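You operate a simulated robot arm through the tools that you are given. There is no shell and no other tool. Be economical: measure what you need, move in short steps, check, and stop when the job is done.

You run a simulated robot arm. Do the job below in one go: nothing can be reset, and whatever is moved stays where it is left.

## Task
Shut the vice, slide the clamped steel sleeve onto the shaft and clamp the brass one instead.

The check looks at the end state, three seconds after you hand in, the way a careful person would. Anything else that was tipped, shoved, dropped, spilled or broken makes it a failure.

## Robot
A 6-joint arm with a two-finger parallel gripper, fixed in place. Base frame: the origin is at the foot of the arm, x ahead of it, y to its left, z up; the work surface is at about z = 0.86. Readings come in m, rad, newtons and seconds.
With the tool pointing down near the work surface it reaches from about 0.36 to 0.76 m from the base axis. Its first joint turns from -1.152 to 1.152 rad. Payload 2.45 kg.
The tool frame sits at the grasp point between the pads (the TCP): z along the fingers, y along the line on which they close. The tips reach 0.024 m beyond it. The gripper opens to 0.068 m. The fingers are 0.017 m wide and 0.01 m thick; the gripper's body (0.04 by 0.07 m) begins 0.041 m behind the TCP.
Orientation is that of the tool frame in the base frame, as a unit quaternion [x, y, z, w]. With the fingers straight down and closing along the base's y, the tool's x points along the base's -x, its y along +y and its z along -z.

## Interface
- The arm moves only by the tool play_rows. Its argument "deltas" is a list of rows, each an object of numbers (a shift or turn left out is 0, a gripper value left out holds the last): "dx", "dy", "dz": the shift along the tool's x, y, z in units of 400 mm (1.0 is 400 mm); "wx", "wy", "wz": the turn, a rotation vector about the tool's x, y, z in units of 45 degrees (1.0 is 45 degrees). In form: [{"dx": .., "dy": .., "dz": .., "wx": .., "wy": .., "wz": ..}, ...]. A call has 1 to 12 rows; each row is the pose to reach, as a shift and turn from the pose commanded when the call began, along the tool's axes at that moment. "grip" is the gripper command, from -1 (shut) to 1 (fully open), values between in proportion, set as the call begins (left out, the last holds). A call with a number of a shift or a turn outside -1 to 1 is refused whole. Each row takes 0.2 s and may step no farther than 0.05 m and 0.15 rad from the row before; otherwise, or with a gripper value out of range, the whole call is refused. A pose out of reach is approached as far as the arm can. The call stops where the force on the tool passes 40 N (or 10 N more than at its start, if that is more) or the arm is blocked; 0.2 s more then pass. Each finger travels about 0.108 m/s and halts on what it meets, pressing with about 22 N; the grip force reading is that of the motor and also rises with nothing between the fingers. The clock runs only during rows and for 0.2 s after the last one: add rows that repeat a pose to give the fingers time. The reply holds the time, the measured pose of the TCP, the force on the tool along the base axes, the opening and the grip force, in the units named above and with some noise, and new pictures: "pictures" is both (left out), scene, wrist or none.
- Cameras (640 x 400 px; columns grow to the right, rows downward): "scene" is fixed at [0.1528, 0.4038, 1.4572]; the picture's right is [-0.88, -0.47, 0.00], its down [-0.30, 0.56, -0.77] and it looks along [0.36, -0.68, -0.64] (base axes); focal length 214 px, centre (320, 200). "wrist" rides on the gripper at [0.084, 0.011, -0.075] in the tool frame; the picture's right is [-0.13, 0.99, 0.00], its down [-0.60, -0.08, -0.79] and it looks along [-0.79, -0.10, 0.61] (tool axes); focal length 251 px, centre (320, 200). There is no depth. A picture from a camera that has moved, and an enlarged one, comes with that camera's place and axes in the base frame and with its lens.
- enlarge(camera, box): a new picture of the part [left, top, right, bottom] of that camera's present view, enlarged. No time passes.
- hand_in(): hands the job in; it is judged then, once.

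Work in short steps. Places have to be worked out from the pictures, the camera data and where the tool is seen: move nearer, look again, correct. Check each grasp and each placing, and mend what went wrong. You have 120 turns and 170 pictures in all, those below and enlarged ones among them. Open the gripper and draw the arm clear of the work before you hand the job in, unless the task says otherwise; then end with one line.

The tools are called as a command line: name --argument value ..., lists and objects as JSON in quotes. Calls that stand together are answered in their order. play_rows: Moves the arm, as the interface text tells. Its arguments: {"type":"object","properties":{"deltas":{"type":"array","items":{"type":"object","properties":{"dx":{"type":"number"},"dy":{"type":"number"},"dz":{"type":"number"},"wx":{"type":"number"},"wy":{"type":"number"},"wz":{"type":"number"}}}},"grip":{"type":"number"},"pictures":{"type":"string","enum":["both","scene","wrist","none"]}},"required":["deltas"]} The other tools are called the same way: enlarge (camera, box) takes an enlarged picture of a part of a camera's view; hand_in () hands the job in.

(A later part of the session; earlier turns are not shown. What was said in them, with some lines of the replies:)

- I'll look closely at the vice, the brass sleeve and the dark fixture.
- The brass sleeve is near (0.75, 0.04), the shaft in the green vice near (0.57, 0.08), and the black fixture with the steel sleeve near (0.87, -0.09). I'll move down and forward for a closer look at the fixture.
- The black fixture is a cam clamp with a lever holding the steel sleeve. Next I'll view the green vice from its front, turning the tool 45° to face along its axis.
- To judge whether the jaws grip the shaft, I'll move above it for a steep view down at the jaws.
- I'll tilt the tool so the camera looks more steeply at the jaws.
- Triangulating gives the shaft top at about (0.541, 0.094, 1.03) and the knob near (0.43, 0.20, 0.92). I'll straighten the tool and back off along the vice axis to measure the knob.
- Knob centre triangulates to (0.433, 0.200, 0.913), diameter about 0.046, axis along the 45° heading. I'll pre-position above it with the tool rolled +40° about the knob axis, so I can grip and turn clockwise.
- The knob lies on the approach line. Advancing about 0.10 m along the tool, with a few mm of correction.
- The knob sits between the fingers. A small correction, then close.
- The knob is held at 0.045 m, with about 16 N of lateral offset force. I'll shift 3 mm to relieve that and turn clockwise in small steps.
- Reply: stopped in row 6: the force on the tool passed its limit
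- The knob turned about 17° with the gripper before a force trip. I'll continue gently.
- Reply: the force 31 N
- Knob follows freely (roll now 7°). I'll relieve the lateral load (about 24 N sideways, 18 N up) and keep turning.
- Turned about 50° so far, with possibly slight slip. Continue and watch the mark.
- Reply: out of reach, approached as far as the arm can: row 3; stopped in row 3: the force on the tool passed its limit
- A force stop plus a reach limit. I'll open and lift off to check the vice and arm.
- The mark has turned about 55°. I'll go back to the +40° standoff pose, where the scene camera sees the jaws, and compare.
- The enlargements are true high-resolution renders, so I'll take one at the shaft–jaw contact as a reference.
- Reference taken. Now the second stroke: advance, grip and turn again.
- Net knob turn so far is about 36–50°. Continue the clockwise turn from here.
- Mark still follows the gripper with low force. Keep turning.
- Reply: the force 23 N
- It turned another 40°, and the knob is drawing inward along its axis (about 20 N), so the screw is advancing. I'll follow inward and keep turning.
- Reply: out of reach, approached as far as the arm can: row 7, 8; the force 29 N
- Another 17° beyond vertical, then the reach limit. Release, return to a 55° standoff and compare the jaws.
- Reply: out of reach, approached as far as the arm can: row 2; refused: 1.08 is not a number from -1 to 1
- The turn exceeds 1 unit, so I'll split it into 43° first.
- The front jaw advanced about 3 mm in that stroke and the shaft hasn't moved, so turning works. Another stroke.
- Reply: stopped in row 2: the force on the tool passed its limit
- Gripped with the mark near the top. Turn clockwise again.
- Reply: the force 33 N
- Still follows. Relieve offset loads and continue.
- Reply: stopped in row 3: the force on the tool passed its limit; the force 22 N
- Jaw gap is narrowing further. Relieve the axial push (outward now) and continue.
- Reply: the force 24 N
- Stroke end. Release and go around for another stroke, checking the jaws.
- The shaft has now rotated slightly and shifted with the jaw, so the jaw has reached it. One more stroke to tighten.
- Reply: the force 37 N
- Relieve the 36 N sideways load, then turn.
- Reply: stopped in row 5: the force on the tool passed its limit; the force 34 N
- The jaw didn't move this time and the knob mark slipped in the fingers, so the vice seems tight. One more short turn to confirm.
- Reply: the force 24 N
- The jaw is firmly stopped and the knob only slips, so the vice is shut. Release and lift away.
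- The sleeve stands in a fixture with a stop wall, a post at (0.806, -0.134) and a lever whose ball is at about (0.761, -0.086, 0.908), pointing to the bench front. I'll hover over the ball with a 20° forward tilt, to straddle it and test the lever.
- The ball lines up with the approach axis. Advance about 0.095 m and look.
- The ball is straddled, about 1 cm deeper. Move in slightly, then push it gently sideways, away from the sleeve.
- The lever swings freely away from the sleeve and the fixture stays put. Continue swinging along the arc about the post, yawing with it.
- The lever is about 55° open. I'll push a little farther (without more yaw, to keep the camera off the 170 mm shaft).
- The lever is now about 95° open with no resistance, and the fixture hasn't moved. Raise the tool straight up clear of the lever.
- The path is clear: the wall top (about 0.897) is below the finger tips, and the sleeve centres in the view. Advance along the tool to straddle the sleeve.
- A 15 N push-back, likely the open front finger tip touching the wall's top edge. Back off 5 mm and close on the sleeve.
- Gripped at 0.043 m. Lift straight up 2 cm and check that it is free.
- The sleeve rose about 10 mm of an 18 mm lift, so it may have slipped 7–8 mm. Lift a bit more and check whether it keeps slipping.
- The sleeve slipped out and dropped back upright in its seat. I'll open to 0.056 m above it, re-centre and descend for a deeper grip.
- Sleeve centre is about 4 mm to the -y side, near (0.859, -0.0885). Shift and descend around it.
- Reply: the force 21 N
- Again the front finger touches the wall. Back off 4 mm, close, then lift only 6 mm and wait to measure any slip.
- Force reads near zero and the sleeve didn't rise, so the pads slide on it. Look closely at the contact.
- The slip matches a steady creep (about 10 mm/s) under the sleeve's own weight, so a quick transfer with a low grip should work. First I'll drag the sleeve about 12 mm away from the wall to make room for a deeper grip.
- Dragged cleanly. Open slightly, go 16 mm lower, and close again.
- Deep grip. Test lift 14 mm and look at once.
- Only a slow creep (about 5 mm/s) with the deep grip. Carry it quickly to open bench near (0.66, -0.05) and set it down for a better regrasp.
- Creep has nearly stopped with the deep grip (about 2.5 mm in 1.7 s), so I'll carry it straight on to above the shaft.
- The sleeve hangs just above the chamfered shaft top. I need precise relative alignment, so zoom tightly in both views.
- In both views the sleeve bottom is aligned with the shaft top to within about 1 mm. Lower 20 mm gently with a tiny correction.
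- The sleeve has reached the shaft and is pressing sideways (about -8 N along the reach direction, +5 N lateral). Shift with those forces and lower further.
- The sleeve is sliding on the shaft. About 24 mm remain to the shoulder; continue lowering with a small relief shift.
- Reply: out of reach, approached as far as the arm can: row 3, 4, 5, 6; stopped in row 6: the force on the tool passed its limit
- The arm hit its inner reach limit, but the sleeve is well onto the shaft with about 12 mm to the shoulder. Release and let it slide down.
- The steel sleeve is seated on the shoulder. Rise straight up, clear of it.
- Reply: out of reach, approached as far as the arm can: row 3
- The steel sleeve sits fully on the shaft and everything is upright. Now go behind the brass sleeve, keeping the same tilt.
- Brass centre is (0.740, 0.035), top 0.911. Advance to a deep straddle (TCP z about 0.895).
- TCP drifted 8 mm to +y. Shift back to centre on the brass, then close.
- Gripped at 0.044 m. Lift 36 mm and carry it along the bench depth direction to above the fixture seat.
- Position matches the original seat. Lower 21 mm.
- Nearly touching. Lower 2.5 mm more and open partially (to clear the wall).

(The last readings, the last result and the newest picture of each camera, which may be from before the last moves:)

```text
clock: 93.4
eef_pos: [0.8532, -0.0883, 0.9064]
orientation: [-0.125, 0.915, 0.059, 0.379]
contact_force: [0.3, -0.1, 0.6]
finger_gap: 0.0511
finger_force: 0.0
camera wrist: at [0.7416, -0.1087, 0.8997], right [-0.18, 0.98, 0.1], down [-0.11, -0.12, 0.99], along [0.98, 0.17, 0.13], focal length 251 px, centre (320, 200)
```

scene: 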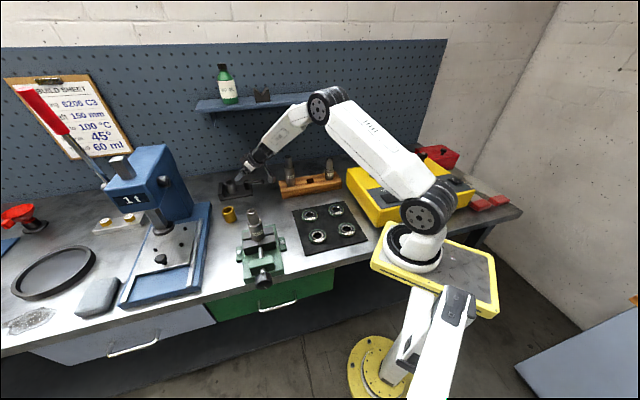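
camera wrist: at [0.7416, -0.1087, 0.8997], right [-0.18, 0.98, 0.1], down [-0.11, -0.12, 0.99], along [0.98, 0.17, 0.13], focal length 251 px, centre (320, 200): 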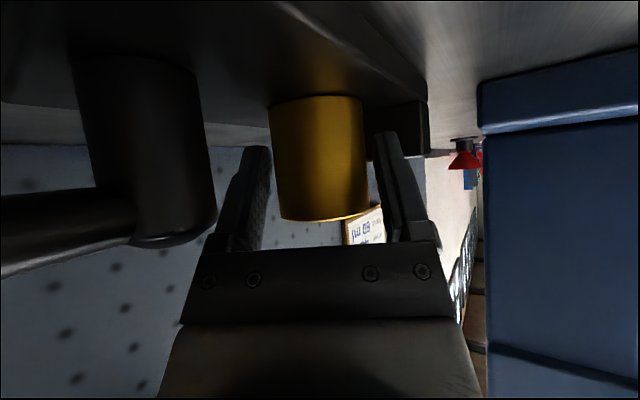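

Brass stands free in the seat. Back out along the tool axis.

play_rows --deltas '[{"dz": -0.05}, {"dz": -0.13}, {"dz": -0.22}, {"dz": -0.3}, {"dz": -0.3}]' --pictures "wrist"

enlarge --camera "scene" --box '[205, 160, 275, 204]'

```text
clock: 94.6
eef_pos: [0.7733, -0.1119, 0.9876]
orientation: [-0.125, 0.915, 0.058, 0.379]
contact_force: [-0.2, -0.3, 0.3]
finger_gap: 0.0508
finger_force: 0.1
camera wrist: at [0.6609, -0.1331, 0.9806], right [-0.18, 0.98, 0.1], down [-0.11, -0.12, 0.99], along [0.98, 0.17, 0.13], focal length 251 px, centre (320, 200)
```

wrist: 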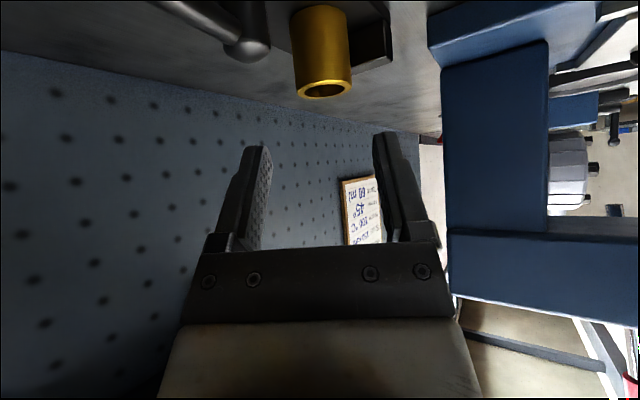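

```text
9.09 times, centred on (240, 182) of scene
camera zoom: at [0.1528, 0.4038, 1.4572], right [-0.88, -0.47, 0.0], down [-0.3, 0.56, -0.77], along [0.36, -0.68, -0.64], focal length 1950 px, centre (1047, 364)
```

zoom: 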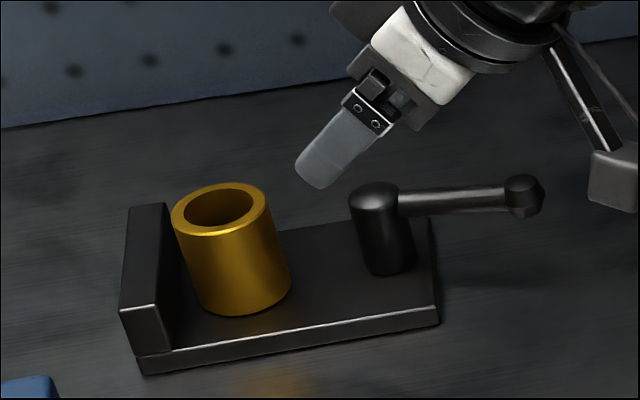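

Brass stands in the seat, within about 4 mm of where the steel one stood. Now swing the lever back: first raise and reduce the tilt to 20°.

play_rows --deltas '[{"dx": -0.02, "dz": -0.02, "wy": 0.14}, {"dx": -0.04, "dz": -0.04, "wy": 0.28}, {"dx": -0.06, "dz": -0.06, "wy": 0.42}, {"dx": -0.08, "dz": -0.08, "wy": 0.556}, {"dx": -0.08, "dz": -0.08, "wy": 0.556}]' --grip 0.32 --pictures "none"

```text
clock: 95.8
eef_pos: [0.7714, -0.1135, 1.0332]
orientation: [-0.135, 0.976, 0.03, 0.17]
contact_force: [0.2, -0.2, 0.6]
finger_gap: 0.0447
finger_force: 0.1
```

play_rows --deltas '[{"dx": 0.02, "dy": -0.047, "dz": -0.007, "wx": 0.06, "wz": 0.163}, {"dx": 0.04, "dy": -0.094, "dz": -0.014, "wx": 0.119, "wz": 0.326}, {"dx": 0.06, "dy": -0.142, "dz": -0.022, "wx": 0.178, "wz": 0.489}, {"dx": 0.06, "dy": -0.142, "dz": -0.022, "wx": 0.178, "wz": 0.489}]' --pictures "wrist"

```text
clock: 96.8
eef_pos: [0.7623, -0.1761, 1.0355]
orientation: [0.067, 0.983, -0.005, 0.172]
contact_force: [0.3, -0.9, -0.6]
finger_gap: 0.045
finger_force: 0.1
camera wrist: at [0.6594, -0.1525, 1.0776], right [0.25, 0.97, 0.06], down [0.28, -0.13, 0.95], along [0.92, -0.22, -0.31], focal length 251 px, centre (320, 200)
```

wrist: 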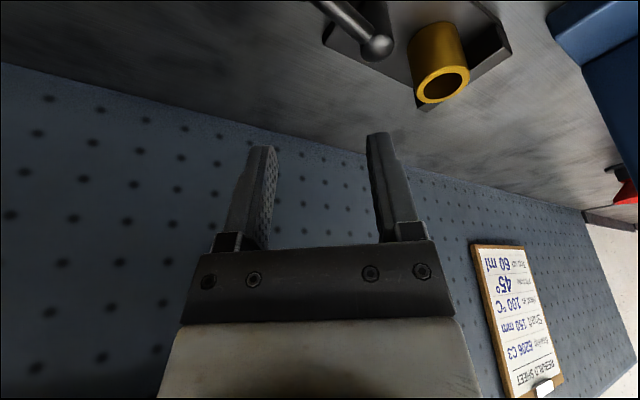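

The same straddle pose as before, just higher. Descend straight down to it.

play_rows --deltas '[{"dx": 0.03, "dz": 0.08}, {"dx": 0.06, "dz": 0.165}, {"dx": 0.085, "dz": 0.235}, {"dx": 0.106, "dz": 0.292}, {"dx": 0.106, "dz": 0.292}]' --pictures "wrist"

```text
clock: 98.0
eef_pos: [0.7623, -0.1738, 0.9103]
orientation: [0.066, 0.983, -0.006, 0.173]
contact_force: [0.2, 0.5, 0.1]
finger_gap: 0.0449
finger_force: 0.1
camera wrist: at [0.6592, -0.1497, 0.9531], right [0.25, 0.97, 0.06], down [0.28, -0.13, 0.95], along [0.93, -0.22, -0.31], focal length 251 px, centre (320, 200)
```

wrist: 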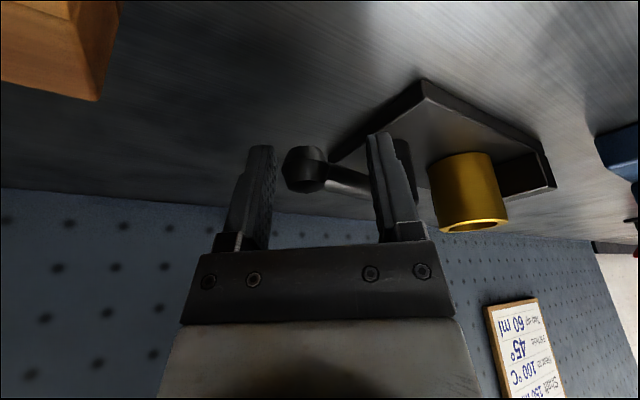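

The ball is between the fingers again. Push it back along the arc (first half by translation).

play_rows --deltas '[{"dx": 0.014, "dy": 0.015, "dz": -0.005}, {"dx": 0.0287, "dy": 0.033, "dz": -0.0104}, {"dx": 0.04, "dy": 0.052, "dz": -0.0145}, {"dx": 0.049, "dy": 0.07, "dz": -0.0179}, {"dx": 0.053, "dy": 0.09, "dz": -0.0193}, {"dx": 0.056, "dy": 0.108, "dz": -0.0203}]' --pictures "wrist"

```text
clock: 99.4
eef_pos: [0.745, -0.1278, 0.9116]
orientation: [0.066, 0.983, -0.006, 0.172]
contact_force: [0.1, -0.2, 0.2]
finger_gap: 0.045
finger_force: 0.1
camera wrist: at [0.6419, -0.1038, 0.953], right [0.25, 0.97, 0.06], down [0.28, -0.13, 0.95], along [0.93, -0.22, -0.31], focal length 251 px, centre (320, 200)
```

wrist: 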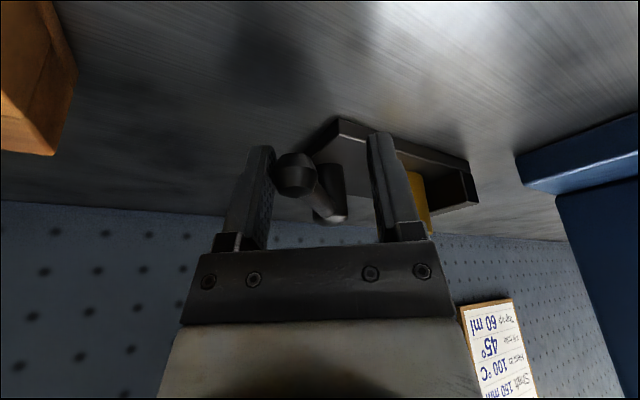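

The lever follows. Continue the arc with yaw, back toward its original direction.

play_rows --deltas '[{"dx": -0.001, "dy": 0.023, "wx": 0.0638, "wz": 0.1755}, {"dx": -0.005, "dy": 0.045, "dz": 0.0018, "wx": 0.1276, "wz": 0.351}, {"dx": -0.012, "dy": 0.066, "dz": 0.0044, "wx": 0.1914, "wz": 0.5265}, {"dx": -0.0219, "dy": 0.0857, "dz": 0.008, "wx": 0.2552, "wz": 0.702}, {"dx": -0.0341, "dy": 0.1043, "dz": 0.0124, "wx": 0.319, "wz": 0.8775}]' --pictures "wrist"

enlarge --camera "scene" --box '[205, 160, 275, 204]'

```text
clock: 100.6
eef_pos: [0.7659, -0.0893, 0.9113]
orientation: [0.415, 0.894, -0.067, 0.154]
contact_force: [-0.8, 0.2, 0.0]
finger_gap: 0.045
finger_force: 0.0
camera wrist: at [0.7046, -0.0025, 0.9532], right [0.84, 0.55, 0.05], down [0.13, -0.29, 0.95], along [0.53, -0.79, -0.31], focal length 251 px, centre (320, 200)
```

wrist: 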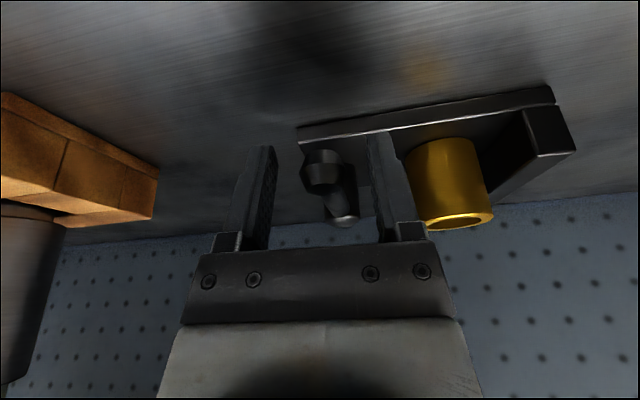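

```text
9.09 times, centred on (240, 182) of scene
camera zoom: at [0.1528, 0.4038, 1.4572], right [-0.88, -0.47, 0.0], down [-0.3, 0.56, -0.77], along [0.36, -0.68, -0.64], focal length 1950 px, centre (1047, 364)
```

zoom: 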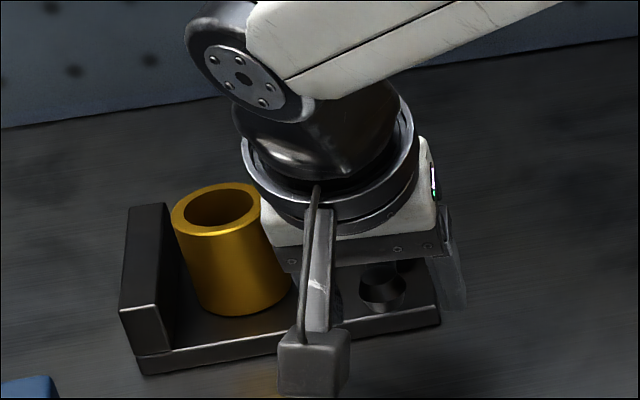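

The ball is back at its original image position and seems to have settled there by itself (no contact with the finger now). Raise straight up and check.

play_rows --deltas '[{"dx": -0.03, "dz": -0.08}, {"dx": -0.06, "dz": -0.165}, {"dx": -0.1, "dz": -0.275}, {"dx": -0.14, "dz": -0.385}, {"dx": -0.14, "dz": -0.385}]' --pictures "wrist"

enlarge --camera "scene" --box '[215, 172, 263, 204]'

```text
clock: 101.8
eef_pos: [0.7664, -0.0906, 1.0746]
orientation: [0.414, 0.895, -0.068, 0.155]
contact_force: [0.5, 0.5, -0.5]
finger_gap: 0.045
finger_force: 0.0
camera wrist: at [0.7056, -0.0046, 1.1183], right [0.83, 0.55, 0.05], down [0.13, -0.29, 0.95], along [0.54, -0.78, -0.31], focal length 251 px, centre (320, 200)
```

wrist: 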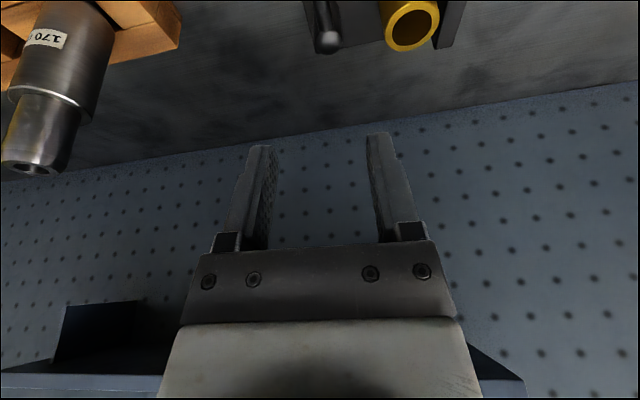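

```text
12.50 times, centred on (239, 188) of scene
camera zoom: at [0.1528, 0.4038, 1.4572], right [-0.88, -0.47, 0.0], down [-0.3, 0.56, -0.77], along [0.36, -0.68, -0.64], focal length 2681 px, centre (1332, 350)
```

zoom: 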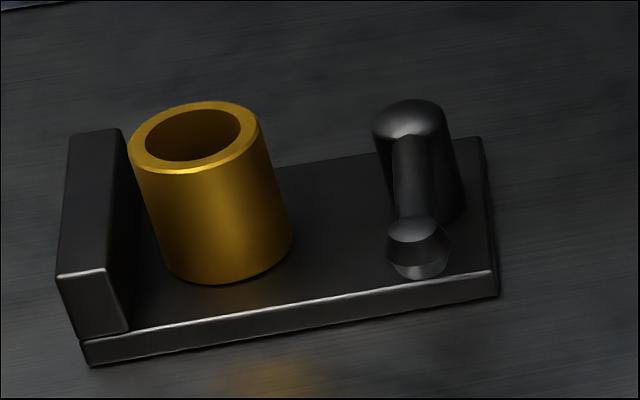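

The lever is exactly at its original position; the brass stands about 5 mm toward the front of the old seat. I'll check gently whether it is held (and centre it if not), using closed fingers from the front. First take the standoff pose.

play_rows --deltas '[{"dx": 0.03, "dy": 0.035, "dz": 0.02, "wy": -0.11}, {"dx": 0.06, "dy": 0.07, "dz": 0.05, "wy": -0.22}, {"dx": 0.09, "dy": 0.105, "dz": 0.09, "wy": -0.33}, {"dx": 0.12, "dy": 0.14, "dz": 0.13, "wy": -0.44}, {"dx": 0.146, "dy": 0.178, "dz": 0.173, "wy": -0.556}, {"dx": 0.146, "dy": 0.178, "dz": 0.173, "wy": -0.556}]' --grip -1 --pictures "wrist"

```text
clock: 103.2
eef_pos: [0.799, -0.0193, 0.9906]
orientation: [0.39, 0.839, -0.156, 0.345]
contact_force: [-0.7, 0.3, 0.1]
finger_gap: 0.0002
finger_force: 22.1
camera wrist: at [0.7339, 0.0725, 0.9858], right [0.81, 0.57, 0.1], down [-0.15, 0.04, 0.99], along [0.56, -0.82, 0.12], focal length 251 px, centre (320, 200)
```

wrist: 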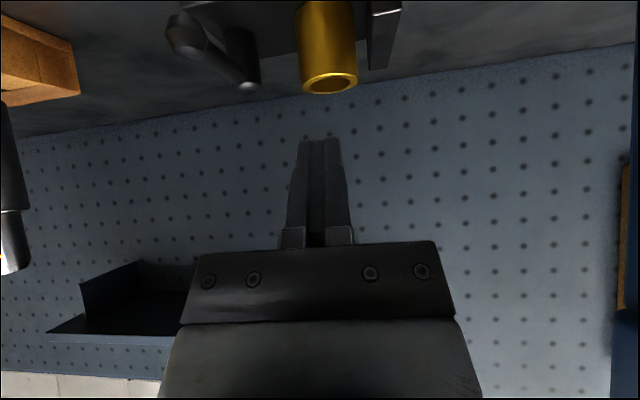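

Standoff reached. Descend to 2 cm in front of the brass, at mid height.

play_rows --deltas '[{"dx": 0.03, "dy": 0.02, "dz": 0.05}, {"dx": 0.07, "dy": 0.02, "dz": 0.11}, {"dx": 0.1, "dy": 0.02, "dz": 0.16}, {"dx": 0.1213, "dy": 0.02, "dz": 0.195}, {"dx": 0.1213, "dy": 0.02, "dz": 0.195}]' --pictures "wrist"

enlarge --camera "scene" --box '[215, 172, 263, 204]'

```text
clock: 104.4
eef_pos: [0.819, -0.028, 0.9]
orientation: [0.39, 0.84, -0.156, 0.344]
contact_force: [-0.8, -0.6, -0.4]
finger_gap: 0.0
finger_force: 22.0
camera wrist: at [0.754, 0.0634, 0.8943], right [0.81, 0.57, 0.1], down [-0.15, 0.04, 0.99], along [0.56, -0.82, 0.12], focal length 251 px, centre (320, 200)
```

wrist: 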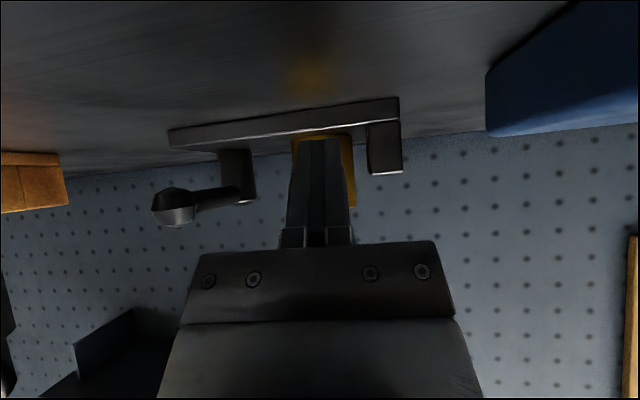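

```text
12.50 times, centred on (239, 188) of scene
camera zoom: at [0.1528, 0.4038, 1.4572], right [-0.88, -0.47, 0.0], down [-0.3, 0.56, -0.77], along [0.36, -0.68, -0.64], focal length 2681 px, centre (1332, 350)
```

zoom: 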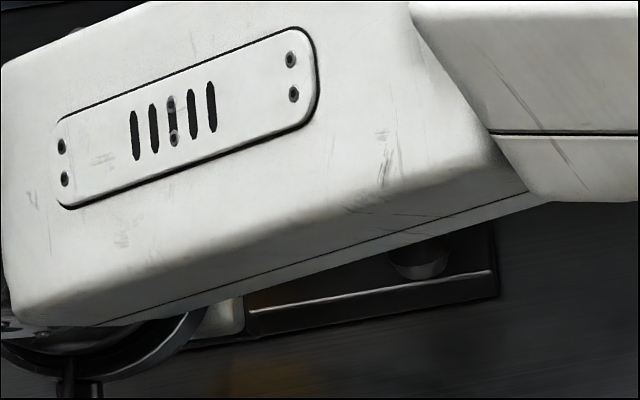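

Centred in front of the brass. Advance 26 mm slowly (contact expected at about 21 mm), watching the force.

play_rows --deltas '[{"dx": -0.0143, "dz": 0.014}, {"dx": -0.0285, "dz": 0.028}, {"dx": -0.0357, "dz": 0.035}, {"dx": -0.041, "dz": 0.0403}, {"dx": -0.0446, "dz": 0.0438}, {"dx": -0.0446, "dz": 0.0438}]' --pictures "wrist"

```text
clock: 105.8
eef_pos: [0.8347, -0.0485, 0.8999]
orientation: [0.39, 0.84, -0.156, 0.344]
contact_force: [0.9, 0.2, -0.3]
finger_gap: 0.0
finger_force: 22.3
camera wrist: at [0.7685, 0.0439, 0.8953], right [0.81, 0.57, 0.1], down [-0.14, 0.04, 0.99], along [0.56, -0.82, 0.11], focal length 251 px, centre (320, 200)
```

wrist: 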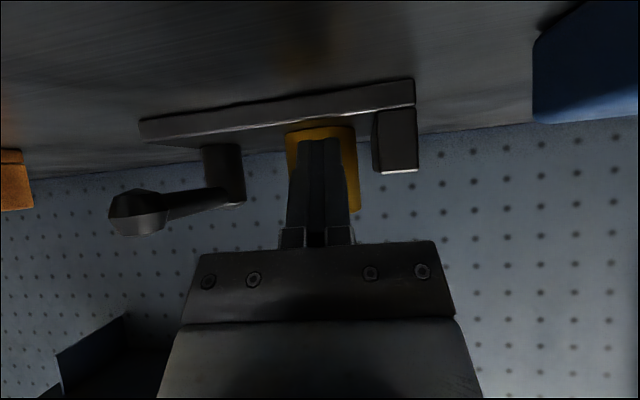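

Almost no force. Back off and look at where the brass stands now.

play_rows --deltas '[{"dx": 0.04, "dz": -0.04}, {"dx": 0.08, "dz": -0.08}, {"dx": 0.04, "dz": -0.15}, {"dx": 0.0, "dz": -0.25}, {"dx": -0.03, "dz": -0.34}, {"dx": -0.03, "dz": -0.34}]' --pictures "wrist"

enlarge --camera "scene" --box '[215, 172, 263, 204]'

```text
clock: 107.2
eef_pos: [0.7803, 0.0143, 1.003]
orientation: [0.39, 0.84, -0.156, 0.344]
contact_force: [-0.8, 0.7, 0.0]
finger_gap: 0.0
finger_force: 22.0
camera wrist: at [0.7147, 0.107, 0.9972], right [0.81, 0.57, 0.1], down [-0.14, 0.04, 0.99], along [0.56, -0.82, 0.11], focal length 251 px, centre (320, 200)
```

wrist: 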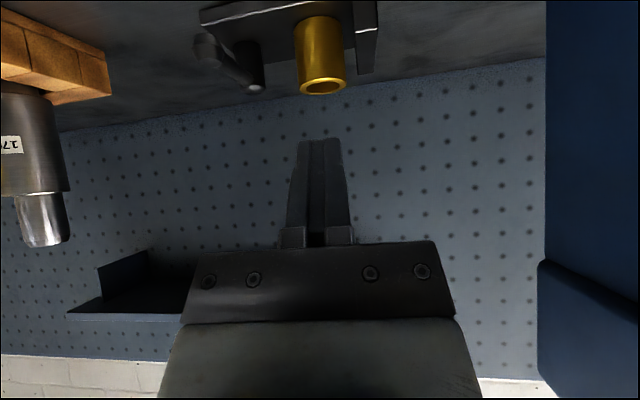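

```text
12.50 times, centred on (239, 188) of scene
camera zoom: at [0.1528, 0.4038, 1.4572], right [-0.88, -0.47, 0.0], down [-0.3, 0.56, -0.77], along [0.36, -0.68, -0.64], focal length 2681 px, centre (1332, 350)
```

zoom: 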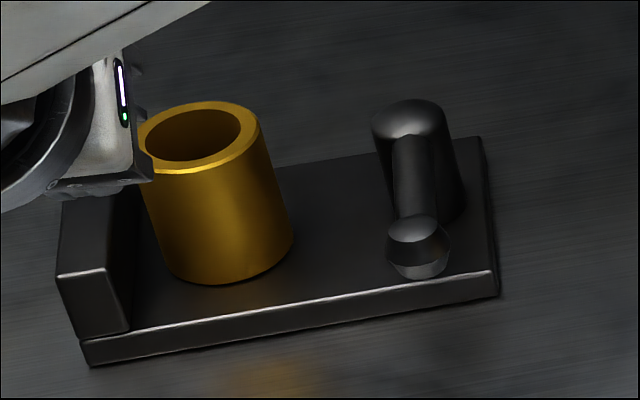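

The brass hasn't moved, so the finger didn't quite reach it. Repeat with 8 mm more advance, watching the force.

play_rows --deltas '[{"dx": 0.03, "dz": 0.09}, {"dx": 0.07, "dz": 0.19}, {"dx": 0.11, "dz": 0.26}, {"dx": 0.07, "dz": 0.3}, {"dx": 0.035, "dz": 0.335}, {"dx": 0.026, "dz": 0.344}, {"dx": 0.02, "dz": 0.35}, {"dx": 0.0155, "dz": 0.3543}, {"dx": 0.0155, "dz": 0.3543}]' --pictures "wrist"

```text
clock: 108.9
eef_pos: [0.839, -0.0497, 0.8992]
orientation: [0.388, 0.842, -0.154, 0.341]
contact_force: [-2.7, 5.5, 0.7]
finger_gap: 0.0
finger_force: 22.7
stopped in row 8: the force on the tool passed its limit (the readings are from after the stop); the commanded pose is now the measured one
camera wrist: at [0.7719, 0.0437, 0.8947], right [0.81, 0.58, 0.09], down [-0.14, 0.03, 0.99], along [0.57, -0.82, 0.11], focal length 251 px, centre (320, 200)
```

wrist: 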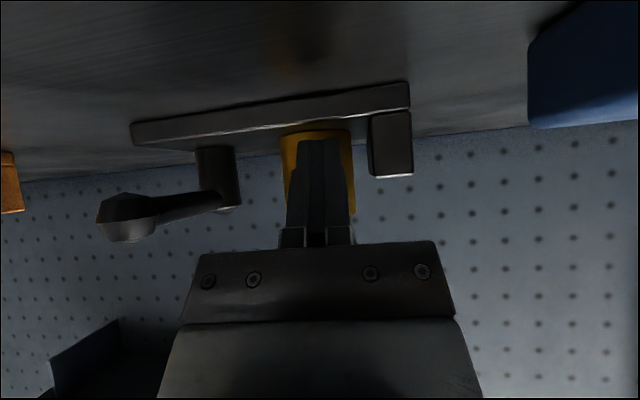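

A hard stop above 40 N on contact: the brass is firmly held, so the clamp is locked. Back away and raise clear.

play_rows --deltas '[{"dx": 0.04, "dz": -0.04}, {"dx": 0.08, "dz": -0.08}, {"dx": 0.05, "dz": -0.16}, {"dx": 0.0, "dz": -0.26}, {"dx": -0.05, "dz": -0.36}, {"dx": -0.1, "dz": -0.44}, {"dx": -0.1, "dz": -0.44}]' --grip 1 --pictures "none"

enlarge --camera "scene" --box '[205, 165, 305, 300]'

```text
clock: 109.4
eef_pos: [0.8295, -0.046, 0.8991]
orientation: [0.4, 0.835, -0.17, 0.337]
contact_force: [-42.5, -6.4, 14.4]
finger_gap: 0.038
finger_force: 0.1
out of reach, approached as far as the arm can: row 1, 2
stopped in row 2: the force on the tool passed its limit (the readings are from after the stop); the commanded pose is now the measured one
```

```text
2.96 times, centred on (255, 232) of scene
camera zoom: at [0.1512, 0.4036, 1.4575], right [-0.88, -0.47, 0.0], down [-0.3, 0.56, -0.77], along [0.37, -0.68, -0.63], focal length 636 px, centre (513, 104)
```

zoom: 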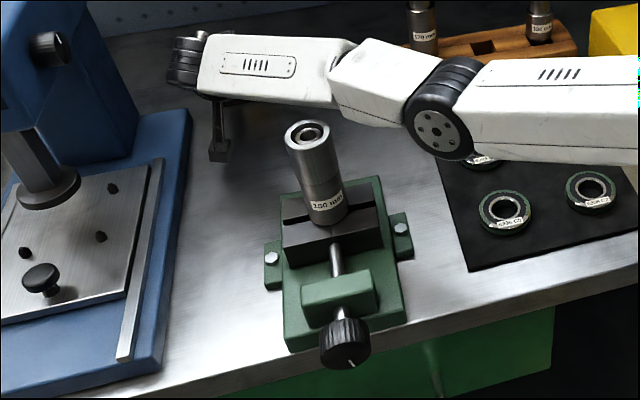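

Opening near the wall jammed a finger against it. Close the gripper in place first.

play_rows --deltas '[{}, {}, {}]' --grip -1 --pictures "wrist"

```text
clock: 110.2
eef_pos: [0.8329, -0.043, 0.8985]
orientation: [0.396, 0.837, -0.165, 0.341]
contact_force: [0.4, 0.1, 0.4]
finger_gap: 0.0
finger_force: 21.9
camera wrist: at [0.7689, 0.0505, 0.8932], right [0.83, 0.55, 0.08], down [-0.13, 0.05, 0.99], along [0.54, -0.83, 0.12], focal length 251 px, centre (320, 200)
```

wrist: 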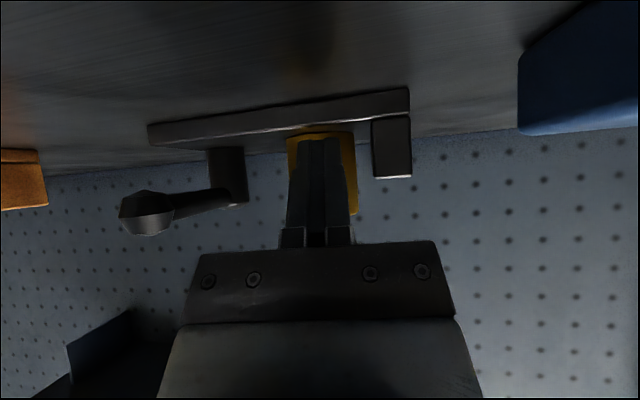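

Force is gone. Now back out along the tool axis, keeping the fingers closed.

play_rows --deltas '[{"dz": -0.04}, {"dz": -0.09}, {"dz": -0.15}, {"dz": -0.22}, {"dz": -0.3}, {"dz": -0.3}]' --pictures "wrist"

enlarge --camera "scene" --box '[215, 172, 263, 204]'

```text
clock: 111.6
eef_pos: [0.8327, 0.0343, 0.9828]
orientation: [0.396, 0.836, -0.166, 0.34]
contact_force: [0.0, 0.3, -1.0]
finger_gap: 0.0
finger_force: 22.6
out of reach, approached as far as the arm can: row 1, 2, 3, 4, 5, 6
camera wrist: at [0.7697, 0.1278, 0.9764], right [0.83, 0.55, 0.08], down [-0.13, 0.05, 0.99], along [0.54, -0.83, 0.12], focal length 251 px, centre (320, 200)
```

wrist: 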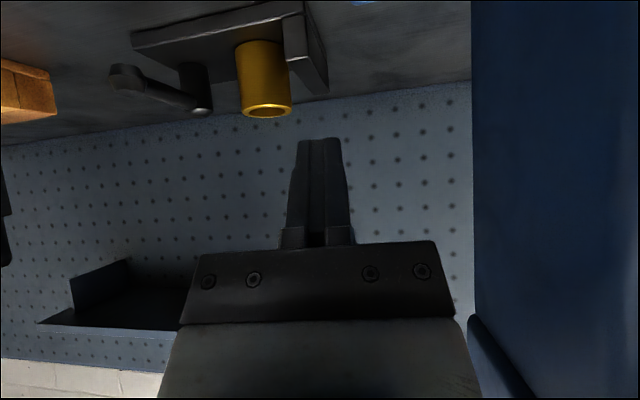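

```text
12.50 times, centred on (239, 188) of scene
camera zoom: at [0.1528, 0.4038, 1.4572], right [-0.88, -0.47, 0.0], down [-0.3, 0.56, -0.77], along [0.36, -0.68, -0.64], focal length 2681 px, centre (1332, 350)
```

zoom: 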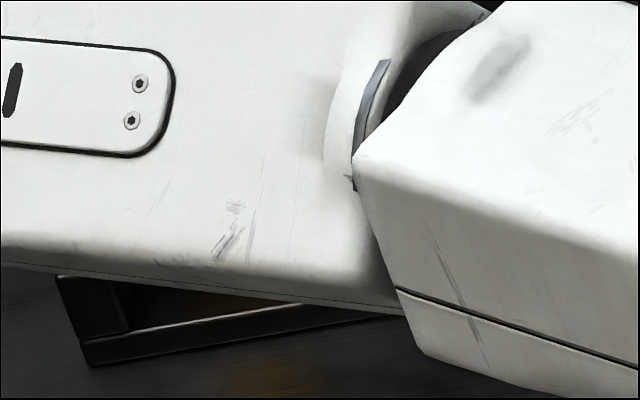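

The arm is stretched out; fixture, lever and brass all look in place. Draw back toward the robot and up.

play_rows --deltas '[{"dx": 0.001, "dy": -0.056, "dz": -0.036}, {"dx": 0.003, "dy": -0.112, "dz": -0.073}, {"dx": 0.004, "dy": -0.168, "dz": -0.11}, {"dx": 0.006, "dy": -0.224, "dz": -0.146}, {"dx": 0.007, "dy": -0.28, "dz": -0.182}, {"dx": 0.007, "dy": -0.28, "dz": -0.182}]' --pictures "none"

```text
clock: 113.0
eef_pos: [0.7127, 0.0032, 1.03]
orientation: [0.396, 0.837, -0.164, 0.34]
contact_force: [-0.2, 1.0, 0.4]
finger_gap: 0.0
finger_force: 22.3
out of reach, approached as far as the arm can: row 1
```

play_rows --deltas '[{"dx": -0.06, "dz": -0.06, "wy": 0.1}, {"dx": -0.13, "dz": -0.13, "wy": 0.25}, {"dx": -0.2, "dz": -0.2, "wy": 0.42}, {"dx": -0.27, "dz": -0.27, "wy": 0.6}, {"dx": -0.34, "dz": -0.34, "wy": 0.78}, {"dx": -0.36, "dz": -0.36, "wy": 0.95}, {"dx": -0.36, "dz": -0.36, "wy": 0.95}]' --grip 1 --pictures "both"

enlarge --camera "scene" --box '[215, 172, 263, 204]'

enlarge --camera "scene" --box '[230, 195, 300, 295]'

```text
clock: 114.6
eef_pos: [0.7132, 0.0041, 1.2345]
orientation: [0.429, 0.903, -0.008, 0.011]
contact_force: [0.5, 0.0, -0.3]
finger_gap: 0.0679
finger_force: 0.1
camera wrist: at [0.6673, 0.0777, 1.3068], right [0.85, 0.53, 0.0], down [0.31, -0.5, 0.81], along [0.42, -0.69, -0.59], focal length 251 px, centre (320, 200)
```

scene: 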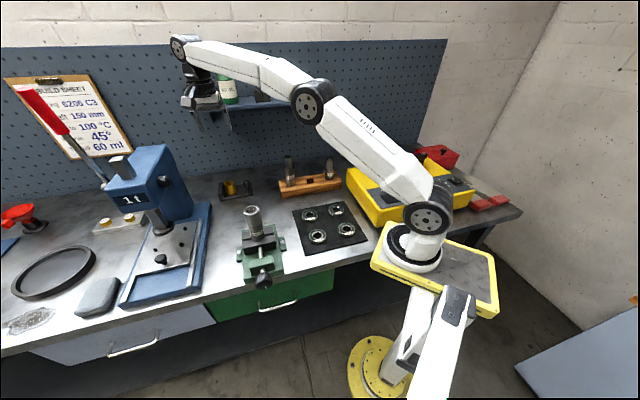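
wrist: 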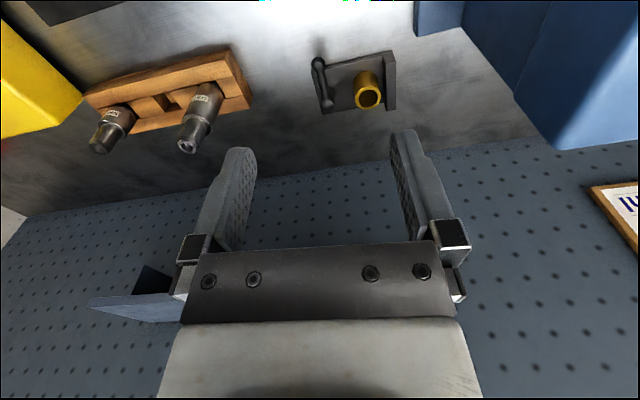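

```text
12.50 times, centred on (239, 188) of scene
camera zoom: at [0.1528, 0.4038, 1.4572], right [-0.88, -0.47, 0.0], down [-0.3, 0.56, -0.77], along [0.36, -0.68, -0.64], focal length 2681 px, centre (1332, 350)
```

zoom: 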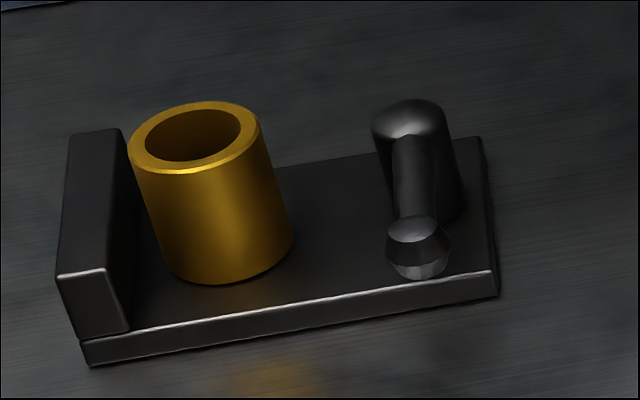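

```text
4.00 times, centred on (265, 245) of scene
camera zoom: at [0.1528, 0.4038, 1.4572], right [-0.88, -0.47, 0.0], down [-0.3, 0.56, -0.77], along [0.36, -0.68, -0.64], focal length 858 px, centre (540, 20)
```

zoom: 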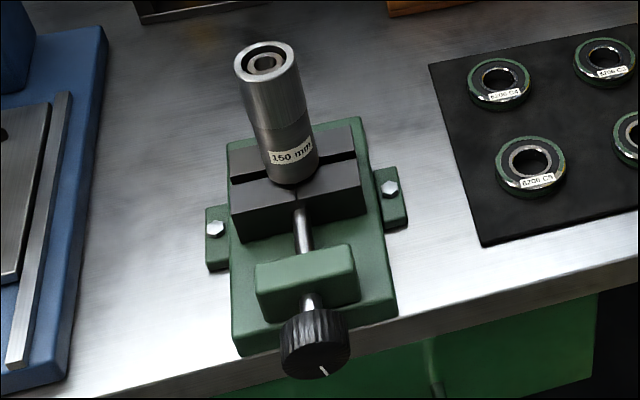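

All is in place: the vice is tight on the shaft, the steel sleeve is seated on the shoulder, the brass sleeve is clamped (it didn't move under a 40 N push) and the lever is back where it started. The gripper is open and clear, so I'm handing in.

hand_in

```text
The job is handed in.
```

The vice is shut, the steel sleeve is on the shaft, and the brass sleeve is clamped in its place, about 5 mm nearer the front of the fixture than the steel one stood.
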